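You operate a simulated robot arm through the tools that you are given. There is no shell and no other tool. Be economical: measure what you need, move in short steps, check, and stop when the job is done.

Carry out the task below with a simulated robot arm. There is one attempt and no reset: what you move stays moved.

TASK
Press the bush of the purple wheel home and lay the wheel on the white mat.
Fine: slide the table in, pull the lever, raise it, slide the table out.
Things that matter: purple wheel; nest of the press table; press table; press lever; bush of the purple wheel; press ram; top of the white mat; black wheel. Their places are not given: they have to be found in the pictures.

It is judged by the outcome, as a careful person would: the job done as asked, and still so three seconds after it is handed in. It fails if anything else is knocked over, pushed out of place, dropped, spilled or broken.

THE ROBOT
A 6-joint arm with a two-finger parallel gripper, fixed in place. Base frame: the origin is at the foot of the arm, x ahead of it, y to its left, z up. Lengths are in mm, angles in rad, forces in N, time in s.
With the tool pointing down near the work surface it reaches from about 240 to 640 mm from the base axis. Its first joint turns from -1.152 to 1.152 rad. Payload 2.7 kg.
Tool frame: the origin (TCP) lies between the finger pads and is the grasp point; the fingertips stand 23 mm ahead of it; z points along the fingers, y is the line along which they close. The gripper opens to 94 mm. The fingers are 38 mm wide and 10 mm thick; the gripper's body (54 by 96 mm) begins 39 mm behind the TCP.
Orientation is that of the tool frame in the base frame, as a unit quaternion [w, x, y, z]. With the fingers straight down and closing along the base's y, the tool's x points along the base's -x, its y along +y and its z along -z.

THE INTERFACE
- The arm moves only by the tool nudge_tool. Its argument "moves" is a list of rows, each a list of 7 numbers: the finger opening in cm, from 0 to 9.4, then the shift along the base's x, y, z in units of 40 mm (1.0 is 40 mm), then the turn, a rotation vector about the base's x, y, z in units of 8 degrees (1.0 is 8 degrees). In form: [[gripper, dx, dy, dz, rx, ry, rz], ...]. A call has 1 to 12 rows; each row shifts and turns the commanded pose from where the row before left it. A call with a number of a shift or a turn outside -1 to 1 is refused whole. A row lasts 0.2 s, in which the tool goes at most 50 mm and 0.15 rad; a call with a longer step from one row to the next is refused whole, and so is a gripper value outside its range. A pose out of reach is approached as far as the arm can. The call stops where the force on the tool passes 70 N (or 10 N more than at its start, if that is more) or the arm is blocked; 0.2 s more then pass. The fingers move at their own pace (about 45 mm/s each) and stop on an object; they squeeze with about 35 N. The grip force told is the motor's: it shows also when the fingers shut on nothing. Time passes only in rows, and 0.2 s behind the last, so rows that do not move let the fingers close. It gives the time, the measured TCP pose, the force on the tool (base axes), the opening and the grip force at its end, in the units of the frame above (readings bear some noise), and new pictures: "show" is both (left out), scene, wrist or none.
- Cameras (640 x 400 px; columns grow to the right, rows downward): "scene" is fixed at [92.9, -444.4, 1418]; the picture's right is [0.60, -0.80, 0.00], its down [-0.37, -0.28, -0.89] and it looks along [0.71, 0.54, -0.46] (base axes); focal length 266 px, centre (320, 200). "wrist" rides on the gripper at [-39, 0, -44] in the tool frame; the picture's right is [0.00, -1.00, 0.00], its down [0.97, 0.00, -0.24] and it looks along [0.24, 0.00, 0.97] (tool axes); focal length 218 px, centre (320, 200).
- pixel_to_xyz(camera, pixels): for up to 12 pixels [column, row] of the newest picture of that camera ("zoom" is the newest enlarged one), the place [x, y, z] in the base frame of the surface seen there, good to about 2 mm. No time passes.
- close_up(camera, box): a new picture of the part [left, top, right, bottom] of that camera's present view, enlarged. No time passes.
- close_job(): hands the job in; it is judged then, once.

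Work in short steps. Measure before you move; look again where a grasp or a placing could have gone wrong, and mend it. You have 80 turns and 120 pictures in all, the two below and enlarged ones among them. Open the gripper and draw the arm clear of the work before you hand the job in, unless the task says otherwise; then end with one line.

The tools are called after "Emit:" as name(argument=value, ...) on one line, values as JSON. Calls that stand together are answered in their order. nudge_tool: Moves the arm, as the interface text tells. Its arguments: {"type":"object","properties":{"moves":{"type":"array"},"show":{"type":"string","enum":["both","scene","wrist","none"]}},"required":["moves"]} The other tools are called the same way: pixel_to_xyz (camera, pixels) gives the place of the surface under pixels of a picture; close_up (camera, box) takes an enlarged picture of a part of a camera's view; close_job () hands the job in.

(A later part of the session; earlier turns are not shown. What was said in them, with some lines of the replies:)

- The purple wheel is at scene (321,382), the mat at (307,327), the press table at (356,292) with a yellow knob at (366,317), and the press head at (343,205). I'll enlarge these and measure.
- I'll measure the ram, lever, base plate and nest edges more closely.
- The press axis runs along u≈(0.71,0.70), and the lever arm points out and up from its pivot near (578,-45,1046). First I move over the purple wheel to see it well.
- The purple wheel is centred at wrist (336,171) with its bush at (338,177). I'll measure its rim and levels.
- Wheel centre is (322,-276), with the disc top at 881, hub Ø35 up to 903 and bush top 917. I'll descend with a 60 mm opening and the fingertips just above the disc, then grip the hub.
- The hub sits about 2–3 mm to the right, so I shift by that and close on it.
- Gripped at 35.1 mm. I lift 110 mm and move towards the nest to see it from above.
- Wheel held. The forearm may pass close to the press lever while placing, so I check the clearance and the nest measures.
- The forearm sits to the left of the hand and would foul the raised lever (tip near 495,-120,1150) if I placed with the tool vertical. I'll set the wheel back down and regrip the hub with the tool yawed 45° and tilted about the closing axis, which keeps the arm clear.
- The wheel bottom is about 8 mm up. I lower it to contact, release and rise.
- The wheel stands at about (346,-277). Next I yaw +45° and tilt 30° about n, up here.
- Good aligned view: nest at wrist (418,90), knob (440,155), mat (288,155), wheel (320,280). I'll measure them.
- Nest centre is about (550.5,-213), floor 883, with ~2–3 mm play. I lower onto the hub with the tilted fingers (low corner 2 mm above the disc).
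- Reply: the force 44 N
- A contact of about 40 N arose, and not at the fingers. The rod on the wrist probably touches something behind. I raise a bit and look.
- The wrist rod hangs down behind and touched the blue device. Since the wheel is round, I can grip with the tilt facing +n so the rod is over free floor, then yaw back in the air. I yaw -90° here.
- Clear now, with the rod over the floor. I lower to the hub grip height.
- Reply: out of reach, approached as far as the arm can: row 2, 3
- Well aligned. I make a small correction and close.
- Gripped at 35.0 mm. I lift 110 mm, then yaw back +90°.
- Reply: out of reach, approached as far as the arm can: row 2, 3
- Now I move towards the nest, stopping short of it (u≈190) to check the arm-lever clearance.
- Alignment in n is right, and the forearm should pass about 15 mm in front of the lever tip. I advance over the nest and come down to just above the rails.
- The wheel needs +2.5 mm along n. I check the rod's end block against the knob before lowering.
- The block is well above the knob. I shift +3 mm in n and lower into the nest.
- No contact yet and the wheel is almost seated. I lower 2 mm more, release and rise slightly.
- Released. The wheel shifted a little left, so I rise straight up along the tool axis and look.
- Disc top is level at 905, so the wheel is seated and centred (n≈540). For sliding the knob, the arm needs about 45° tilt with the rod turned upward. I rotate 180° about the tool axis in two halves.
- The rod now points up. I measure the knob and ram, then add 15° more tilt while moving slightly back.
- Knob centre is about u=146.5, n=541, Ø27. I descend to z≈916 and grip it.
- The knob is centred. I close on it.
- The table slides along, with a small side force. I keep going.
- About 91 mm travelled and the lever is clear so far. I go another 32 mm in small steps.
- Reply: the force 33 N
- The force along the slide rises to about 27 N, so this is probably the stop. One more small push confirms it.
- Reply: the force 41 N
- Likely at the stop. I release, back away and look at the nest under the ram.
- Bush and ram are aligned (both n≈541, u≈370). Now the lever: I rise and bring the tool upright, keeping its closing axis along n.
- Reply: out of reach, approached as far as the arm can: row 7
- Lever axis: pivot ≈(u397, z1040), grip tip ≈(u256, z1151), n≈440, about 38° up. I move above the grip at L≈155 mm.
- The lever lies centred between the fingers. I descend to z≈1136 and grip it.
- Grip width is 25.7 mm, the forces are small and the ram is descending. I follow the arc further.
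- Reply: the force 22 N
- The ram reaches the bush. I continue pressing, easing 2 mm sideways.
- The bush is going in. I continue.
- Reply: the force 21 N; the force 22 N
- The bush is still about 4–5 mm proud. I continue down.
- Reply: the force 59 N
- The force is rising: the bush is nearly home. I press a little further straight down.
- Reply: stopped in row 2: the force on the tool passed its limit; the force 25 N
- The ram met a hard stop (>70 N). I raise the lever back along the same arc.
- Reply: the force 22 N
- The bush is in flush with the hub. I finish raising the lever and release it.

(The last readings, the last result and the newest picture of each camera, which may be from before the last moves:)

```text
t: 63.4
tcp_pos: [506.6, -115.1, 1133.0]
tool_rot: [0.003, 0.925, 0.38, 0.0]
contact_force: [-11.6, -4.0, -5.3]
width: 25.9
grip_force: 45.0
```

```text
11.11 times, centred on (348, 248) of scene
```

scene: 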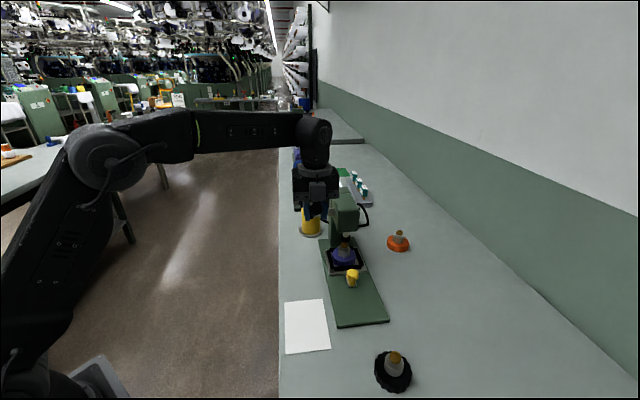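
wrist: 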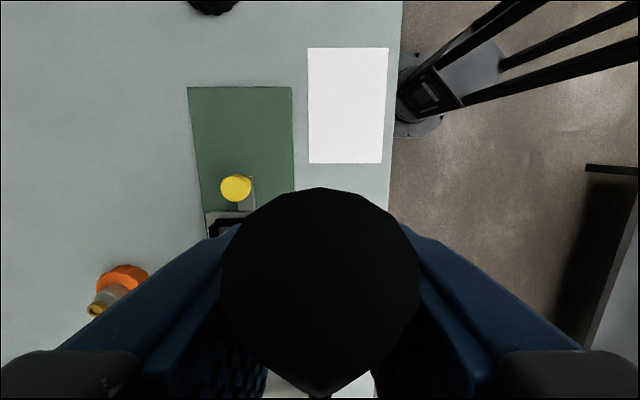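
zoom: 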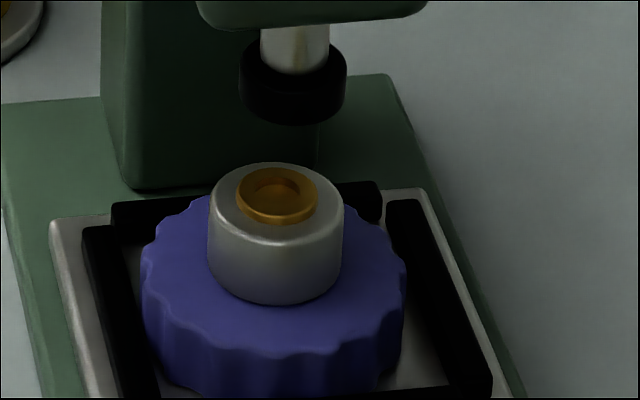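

Bush top is about 932.5 against hub top 930, with only the flange showing and no neck: home. I release the lever and check that it stays up.

Emit:
nudge_tool(moves=[[6.5, 0, 0, 0, 0, 0, 0], [6.5, 0, 0, 0, 0, 0, 0], [6.5, 0, 0, 0, 0, 0, 0], [6.5, 0, 0, 0.7, 0, 0, 0], [6.5, 0, 0, 0.8, 0, 0, 0], [6.5, 0, 0, 0.4, 0, 0, 0], [6.5, 0, 0, 0, 0, 0, 0]])

```text
t: 65.0
tcp_pos: [509.3, -114.5, 1209.5]
tool_rot: [0.003, 0.925, 0.38, 0.001]
contact_force: [-0.9, -0.9, 0.5]
width: 65.1
grip_force: 0.1
```

scene: 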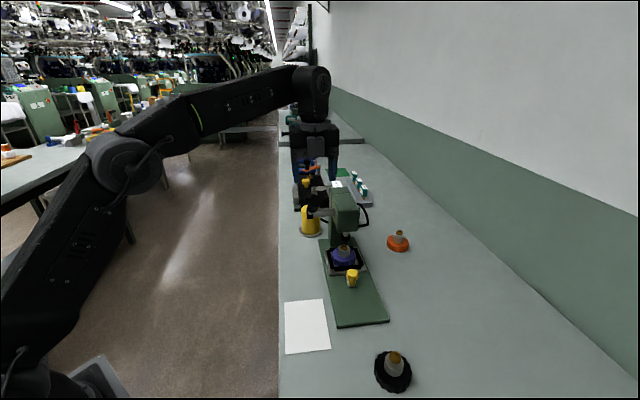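
wrist: 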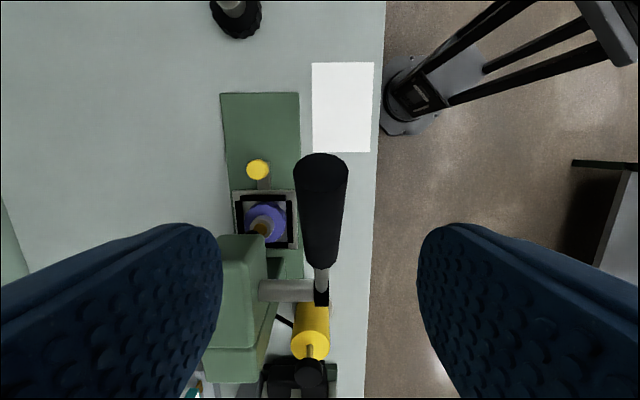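

The lever stays up. I return in front of the press and tilt the tool 45° again.

Emit:
nudge_tool(moves=[[6.5, -0.25, -0.8, 0, 0, 0, 0], [6.5, -0.25, -0.8, 0, 0, 0, 0], [6.5, -0.25, -0.8, 0, 0, 0, 0], [6.5, -0.25, -0.8, 0, 0, 0, 0], [6.5, -0.25, -0.9, 0, 0, 0, 0], [6.5, 0, 0, -0.8, 0.663, -0.663, 0], [6.5, 0, 0, -0.8, 0.663, -0.663, 0], [6.5, 0.1, 0, -0.8, 0.663, -0.663, 0], [6.5, 0.1, 0, -0.8, 0.663, -0.663, 0], [6.5, 0.1, 0, -0.8, 0.663, -0.663, 0], [6.5, 0.1, 0, -0.8, 0.663, -0.663, 0], [6.5, 0, 0, 0, 0, 0, 0]])

```text
t: 67.5
tcp_pos: [473.8, -279.2, 1015.7]
tool_rot: [-0.145, 0.854, 0.35, 0.355]
contact_force: [0.0, 0.5, -0.3]
width: 64.7
grip_force: 0.0
```

scene: 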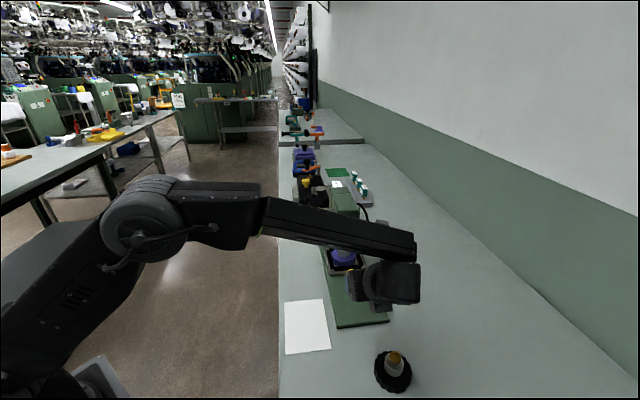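
wrist: 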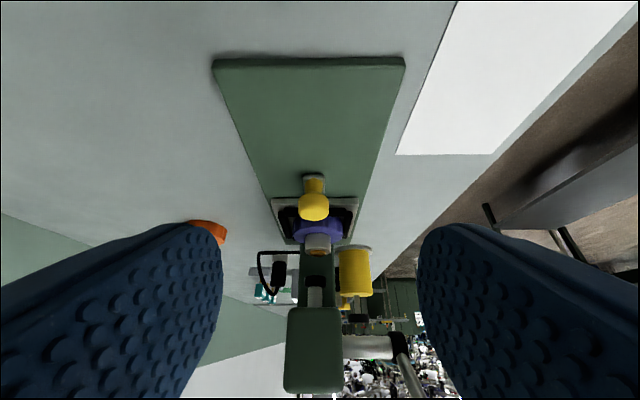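

Emit:
pixel_to_xyz(camera="wrist", pixels=[[313, 213], [313, 205], [302, 210], [325, 210], [313, 218], [313, 198], [272, 203], [356, 203]])

```text
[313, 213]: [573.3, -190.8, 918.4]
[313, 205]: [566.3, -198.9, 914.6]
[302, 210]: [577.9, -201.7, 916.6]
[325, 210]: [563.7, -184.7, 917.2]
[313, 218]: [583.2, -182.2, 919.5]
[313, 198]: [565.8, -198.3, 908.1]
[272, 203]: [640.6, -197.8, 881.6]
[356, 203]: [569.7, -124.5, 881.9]
```

Knob centre is about u=275.5, n=540. I re-approach it along the reverse of the retreat path and grip it.

Emit:
nudge_tool(moves=[[6.5, 0, -0.26, -0.62, 0, 0, 0], [6.5, 0.5, 0.5, -0.3, 0, 0, 0], [6.5, 0.5, 0.5, -0.3, 0, 0, 0], [6.5, 0.5, 0.5, -0.5, 0, 0, 0], [6.5, 0.5, 0.5, -0.5, 0, 0, 0], [6.5, 0.4, 0.4, -0.3, 0, 0, 0], [6.5, 0, 0, 0, 0, 0, 0]])

```text
t: 69.2
tcp_pos: [570.1, -193.1, 917.5]
tool_rot: [-0.145, 0.854, 0.351, 0.355]
contact_force: [-0.9, 0.8, -0.4]
width: 65.0
grip_force: 0.0
```

scene: 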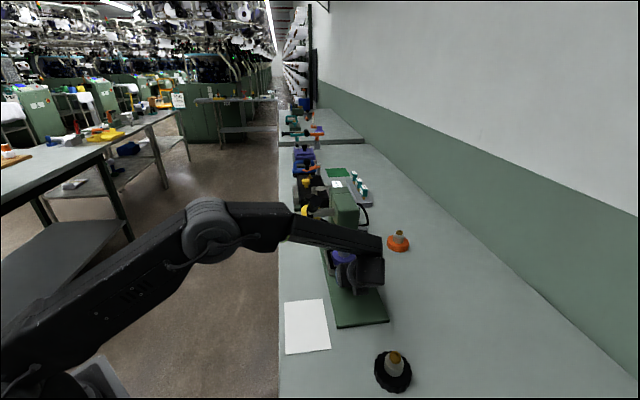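
wrist: 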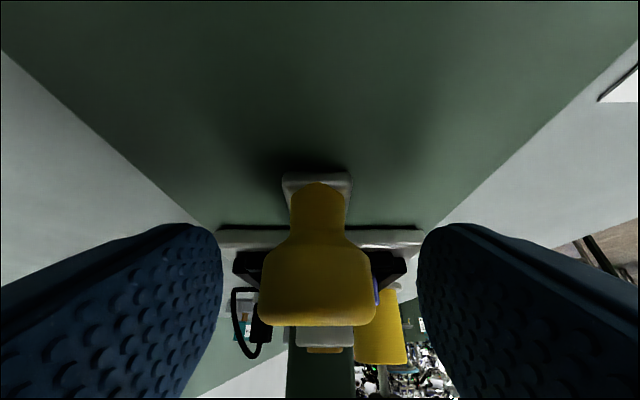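

The knob is between the fingers. I grip and slide the table out.

Emit:
nudge_tool(moves=[[2.0, 0, 0, -0.03, 0, 0, 0], [2.0, 0, 0, 0, 0, 0, 0], [2.0, 0, 0, 0, 0, 0, 0], [2.0, 0, 0, 0, 0, 0, 0], [2.0, -0.2, -0.2, 0, 0, 0, 0], [2.0, -0.25, -0.25, 0, 0, 0, 0], [2.0, -0.25, -0.25, 0, 0, 0, 0], [2.0, -0.25, -0.25, 0, 0, 0, 0], [2.0, -0.25, -0.25, 0, 0, 0, 0], [2.0, 0, 0, 0, 0, 0, 0]], show="scene")

```text
t: 71.3
tcp_pos: [522.2, -242.1, 916.1]
tool_rot: [-0.145, 0.854, 0.351, 0.356]
contact_force: [5.3, -3.9, 8.1]
width: 31.7
grip_force: 44.6
```

scene: 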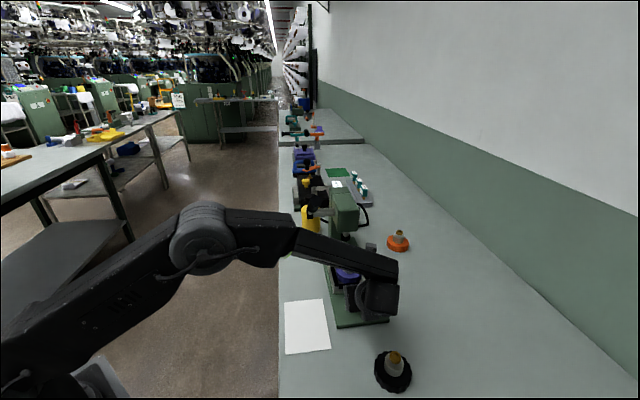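

Emit:
nudge_tool(moves=[[2.0, -0.25, -0.25, 0, 0, 0, 0], [2.0, -0.25, -0.25, 0, 0, 0, 0], [2.0, -0.25, -0.25, 0, 0, 0, 0], [2.0, -0.2, -0.2, 0, 0, 0, 0], [2.0, -0.1, -0.1, 0, 0, 0, 0], [2.0, 0, 0, 0, 0, 0, 0]], show="none")

```text
t: 72.8
tcp_pos: [478.5, -284.0, 916.1]
tool_rot: [-0.144, 0.855, 0.349, 0.355]
contact_force: [9.8, -11.5, -0.6]
width: 31.9
grip_force: 44.9
```

Emit:
nudge_tool(moves=[[2.0, -0.06, -0.06, 0, 0, 0, 0], [2.0, -0.03, -0.03, 0, 0, 0, 0], [2.0, 0, 0, 0, 0, 0, 0]], show="none")

```text
t: 73.5
tcp_pos: [478.1, -285.1, 915.7]
tool_rot: [-0.144, 0.854, 0.351, 0.355]
contact_force: [36.5, -0.6, -7.1]
width: 31.7
grip_force: 45.2
```

The table is against its out-stop. I release, rise straight up and reduce the tilt to 30° for the hub grip.

Emit:
nudge_tool(moves=[[6.5, 0, 0, 0, 0, 0, 0], [6.5, 0, 0, 0, 0, 0, 0], [6.5, 0, 0, 0, 0, 0, 0], [6.5, 0, 0, 0.8, 0, 0, 0], [6.5, 0, 0, 0.9, 0, 0, 0], [6.5, 0, 0, 0.9, -0.663, 0.663, 0], [6.5, 0, 0, 0.6, -0.663, 0.663, 0], [6.5, 0, 0, 0, 0, 0, 0]])

Emit:
close_up(camera="wrist", box=[240, 60, 400, 260])

```text
t: 75.3
tcp_pos: [476.1, -286.8, 1043.3]
tool_rot: [-0.096, 0.894, 0.366, 0.241]
contact_force: [-0.4, -0.5, 0.5]
width: 65.0
grip_force: 0.0
```

scene: 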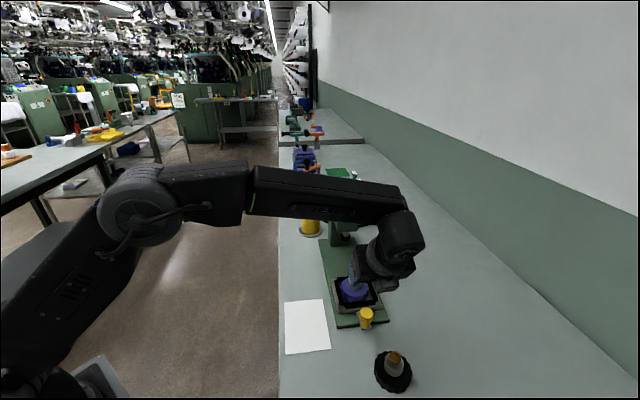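
wrist: 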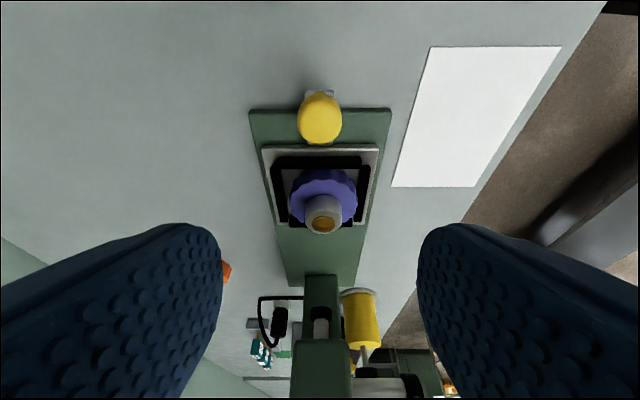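

```text
2.00 times, centred on (320, 160) of wrist
```

zoom: 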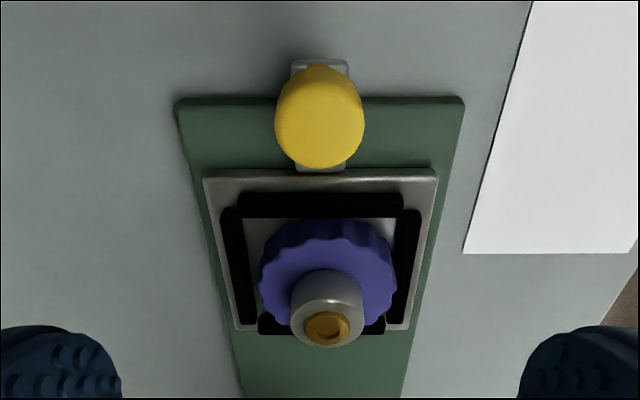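

Emit:
pixel_to_xyz(camera="wrist", pixels=[[323, 222], [323, 228], [316, 222], [331, 222], [306, 212], [341, 212], [293, 200], [354, 200], [322, 176], [434, 50], [392, 186], [474, 186]])

```text
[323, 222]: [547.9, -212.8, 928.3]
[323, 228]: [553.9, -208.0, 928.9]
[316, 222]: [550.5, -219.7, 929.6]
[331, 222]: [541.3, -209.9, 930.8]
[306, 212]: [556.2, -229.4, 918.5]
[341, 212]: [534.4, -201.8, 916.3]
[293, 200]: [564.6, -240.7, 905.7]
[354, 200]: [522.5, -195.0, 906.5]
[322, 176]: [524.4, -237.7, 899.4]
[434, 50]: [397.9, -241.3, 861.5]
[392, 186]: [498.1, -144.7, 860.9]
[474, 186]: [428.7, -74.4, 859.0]
```

The wheel axis is at u≈237, n≈538. I move over it and descend to the hub.

Emit:
nudge_tool(moves=[[6.5, 0.59, 0.6, 0, 0, 0, 0], [6.5, 0.59, 0.6, 0, 0, 0, 0], [6.5, 0.59, 0.6, 0, 0, 0, 0], [6.5, 0, 0, -0.8, 0, 0, 0], [6.5, 0, 0, -0.8, 0, 0, 0], [6.5, 0, 0, -0.6, 0, 0, 0], [6.5, 0, 0, -0.35, 0, 0, 0], [6.5, 0, 0, 0, 0, 0, 0]])

```text
t: 77.2
tcp_pos: [547.3, -214.3, 942.8]
tool_rot: [-0.097, 0.893, 0.367, 0.24]
contact_force: [-0.2, 0.9, -0.3]
width: 65.0
grip_force: 0.1
```

scene: 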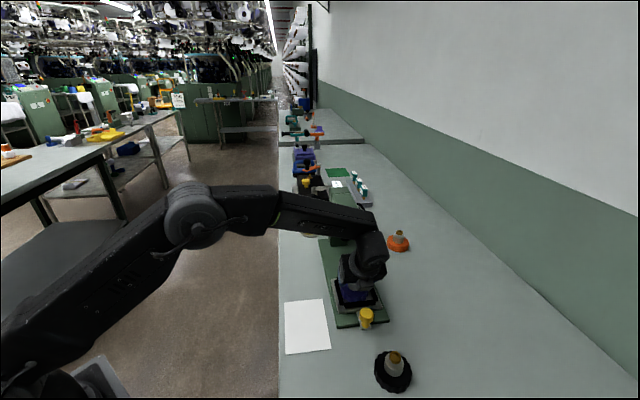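
wrist: 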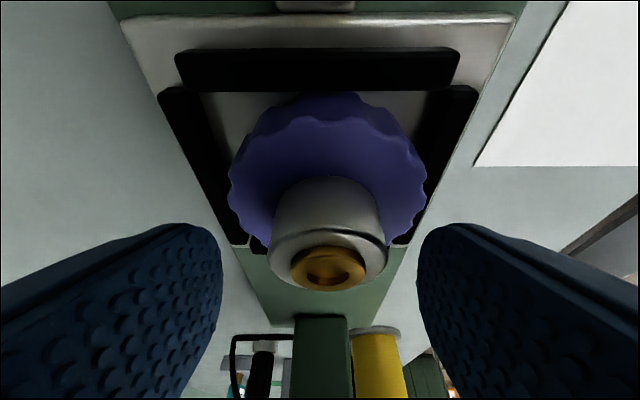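

Well lined up. I lower 6.5 mm and close.

Emit:
nudge_tool(moves=[[6.5, -0.025, 0.025, -0.16, 0, 0, 0], [6.5, 0, 0, 0, 0, 0, 0], [3.0, 0, 0, 0, 0, 0, 0], [3.0, 0, 0, 0, 0, 0, 0], [3.0, 0, 0, 0, 0, 0, 0], [3.0, 0, 0, 0, 0, 0, 0], [3.0, 0, 0, 0, 0, 0, 0]], show="wrist")

```text
t: 78.8
tcp_pos: [546.7, -214.1, 936.6]
tool_rot: [-0.096, 0.894, 0.366, 0.24]
contact_force: [0.1, 0.0, 3.1]
width: 34.9
grip_force: 35.2
```

wrist: 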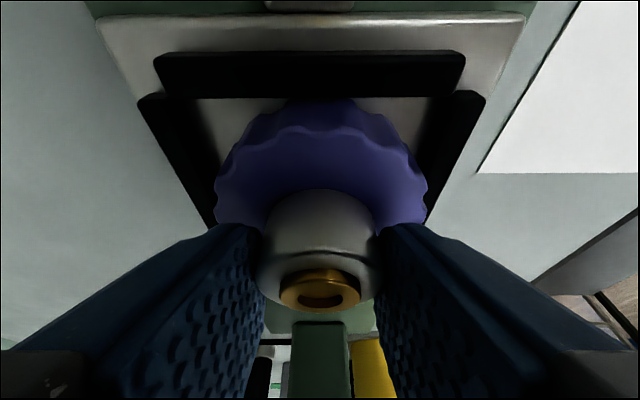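

Gripped. I lift to z≈990, back away along -u, then move sideways to the mat, keeping the rod clear of the lever.

Emit:
nudge_tool(moves=[[3.0, 0, 0, 0.5, 0, 0, 0], [3.0, 0, 0, 0.85, 0, 0, 0], [3.0, -0.71, -0.71, 0, 0, 0, 0], [3.0, -0.71, -0.71, 0, 0, 0, 0], [3.0, -0.59, 0.59, 0, 0, 0, 0], [3.0, -0.59, 0.59, 0, 0, 0, 0], [3.0, -0.59, 0.59, 0, 0, 0, 0], [3.0, -0.59, 0.59, 0, 0, 0, 0], [3.0, 0, 0, 0, 0, 0, 0]])

```text
t: 80.8
tcp_pos: [391.9, -176.3, 991.4]
tool_rot: [-0.098, 0.893, 0.367, 0.24]
contact_force: [0.5, -0.3, -2.5]
width: 34.9
grip_force: 35.2
```

scene: 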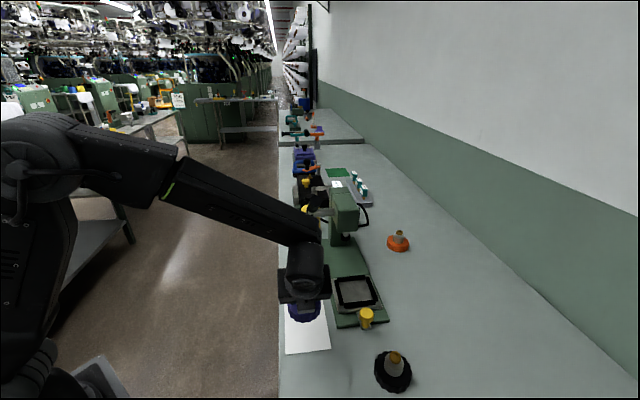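
wrist: 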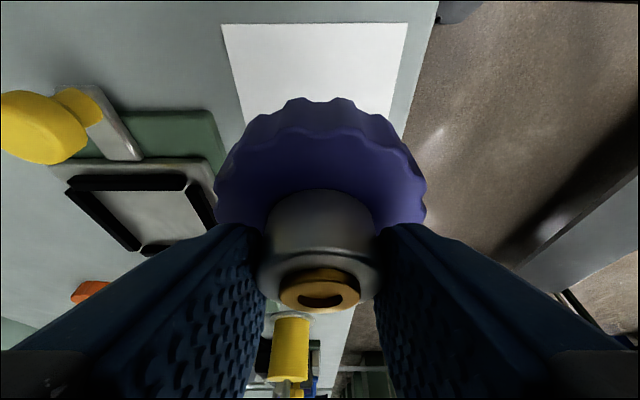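

Over the mat. I centre on it and lower to just above.

Emit:
nudge_tool(moves=[[3.0, 0.5, 0.385, 0, 0, 0, 0], [3.0, 0, 0, -0.7, 0, 0, 0], [3.0, 0, 0, -0.7, 0, 0, 0], [3.0, 0, 0, -0.38, 0, 0, 0], [3.0, 0, 0, 0, 0, 0, 0]])

```text
t: 82.0
tcp_pos: [414.1, -161.5, 916.7]
tool_rot: [-0.096, 0.894, 0.366, 0.241]
contact_force: [0.1, -0.5, -2.4]
width: 35.0
grip_force: 35.2
```

scene: 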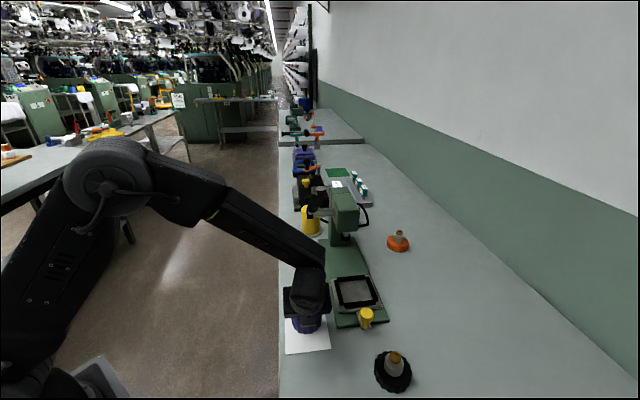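
wrist: 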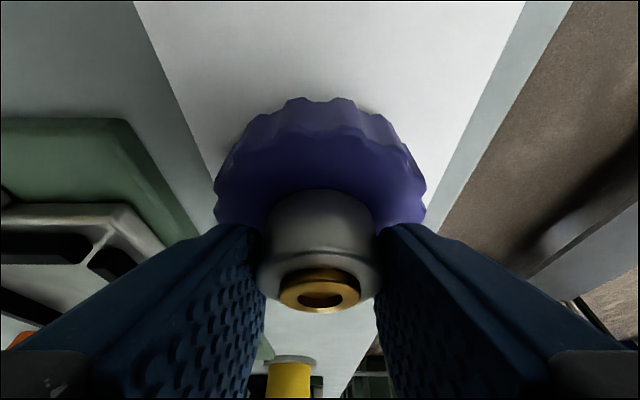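

Just above the mat. I lower 2 mm, release slowly and rise.

Emit:
nudge_tool(moves=[[3.0, 0, 0, -0.05, 0, 0, 0], [3.0, 0, 0, 0, 0, 0, 0], [6.5, 0, 0, 0, 0, 0, 0], [6.5, 0, 0, 0, 0, 0, 0], [6.5, 0, 0, 0, 0, 0, 0], [6.5, 0, 0, 0.5, 0, 0, 0], [6.5, -0.3, -0.3, 0.8, 0, 0, 0], [6.5, -0.4, -0.4, 0.8, 0, 0, 0], [6.5, -0.4, -0.4, 0.6, 0, 0, 0], [6.5, -0.4, -0.4, 0.5, 0, 0, 0], [6.5, 0, 0, 0, 0, 0, 0]])

Emit:
close_up(camera="wrist", box=[220, 20, 420, 220])

```text
t: 84.3
tcp_pos: [355.8, -219.7, 1043.1]
tool_rot: [-0.097, 0.894, 0.367, 0.24]
contact_force: [0.3, -0.3, -1.1]
width: 65.0
grip_force: 0.1
```

scene: 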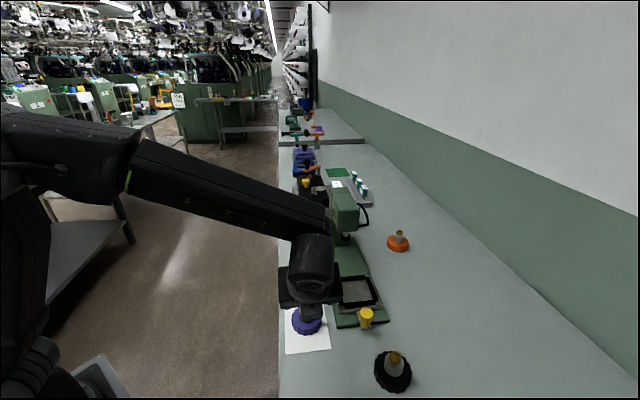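
wrist: 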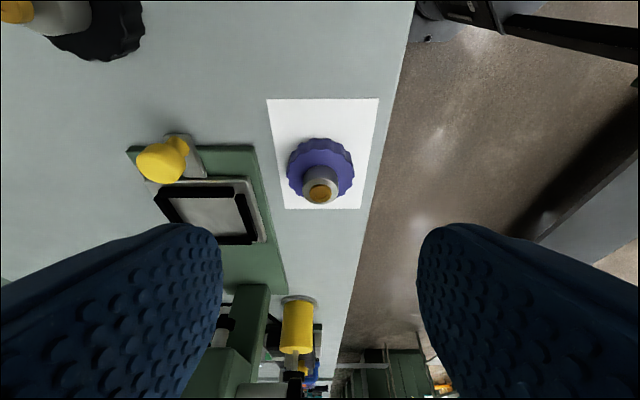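

```text
2.00 times, centred on (320, 120) of wrist
```

zoom: 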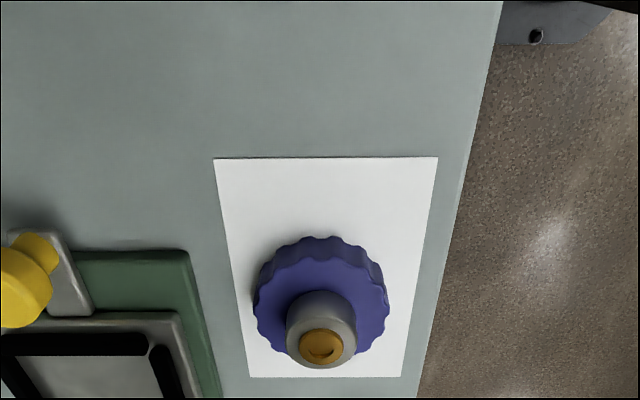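

Emit:
pixel_to_xyz(camera="wrist", pixels=[[320, 148], [292, 172], [350, 172], [320, 193], [306, 185], [335, 185], [320, 176], [268, 100], [377, 99], [287, 207], [361, 208]])

Emit:
close_up(camera="wrist", box=[290, 150, 350, 215])

```text
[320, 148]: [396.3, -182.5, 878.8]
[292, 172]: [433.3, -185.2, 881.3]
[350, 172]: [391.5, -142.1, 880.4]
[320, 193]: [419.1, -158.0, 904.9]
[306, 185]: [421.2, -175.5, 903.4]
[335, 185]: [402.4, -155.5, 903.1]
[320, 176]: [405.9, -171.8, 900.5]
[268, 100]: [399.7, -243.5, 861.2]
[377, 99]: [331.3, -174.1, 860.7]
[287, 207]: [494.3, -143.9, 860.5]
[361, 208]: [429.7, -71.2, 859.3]
```

```text
6.15 times, centred on (320, 182) of wrist
```

zoom: 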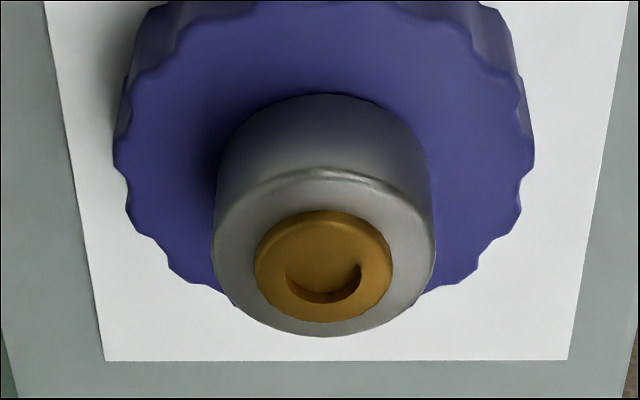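

The wheel lies flat and wholly on the mat, with only the bush flange showing about 1.5 mm above the hub. The table is out and the lever up. I draw the arm up and clear.

Emit:
nudge_tool(moves=[[6.5, -0.2, 0, 0.9, 0, 0, 0], [6.5, -0.2, 0, 0.9, 0, 0, 0], [6.5, -0.2, 0.2, 0.8, -0.663, 0.663, 0], [6.5, 0, 0.4, 0.6, -0.663, 0.663, 0], [6.5, 0, 0.5, 0, -0.663, 0.663, 0], [6.5, 0, 0.5, 0, -0.663, 0.663, 0], [6.5, 0, 0, 0, 0, 0, 0]])

```text
t: 86.0
tcp_pos: [331.9, -156.5, 1174.3]
tool_rot: [0.004, 0.925, 0.38, 0.0]
contact_force: [0.1, -1.4, 0.7]
width: 65.1
grip_force: 0.2
```

scene: 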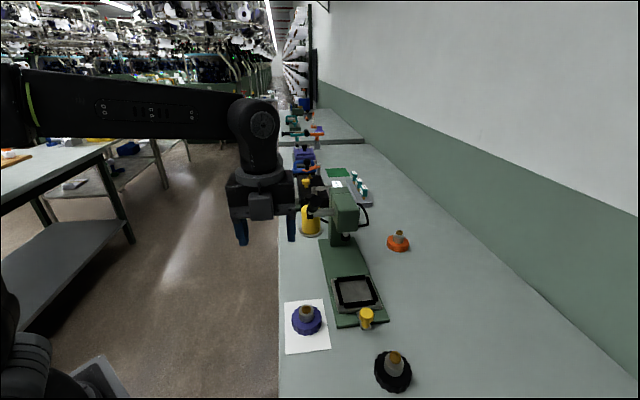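
wrist: 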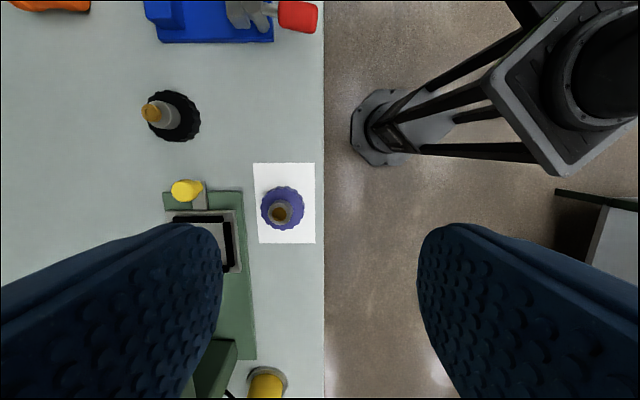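

Everything is in place: the wheel on the mat, the lever raised, the table out, the black wheel undisturbed and the blue device still aligned with the bench edge. I hand in.

Emit:
close_job()

```text
The job is handed in.
```

The purple wheel's bush is pressed home and the wheel lies flat on the white mat, with the press table slid out and the lever raised. At one point the wrist rod touched the blue device on the bench, but in the last picture the device looked in place.
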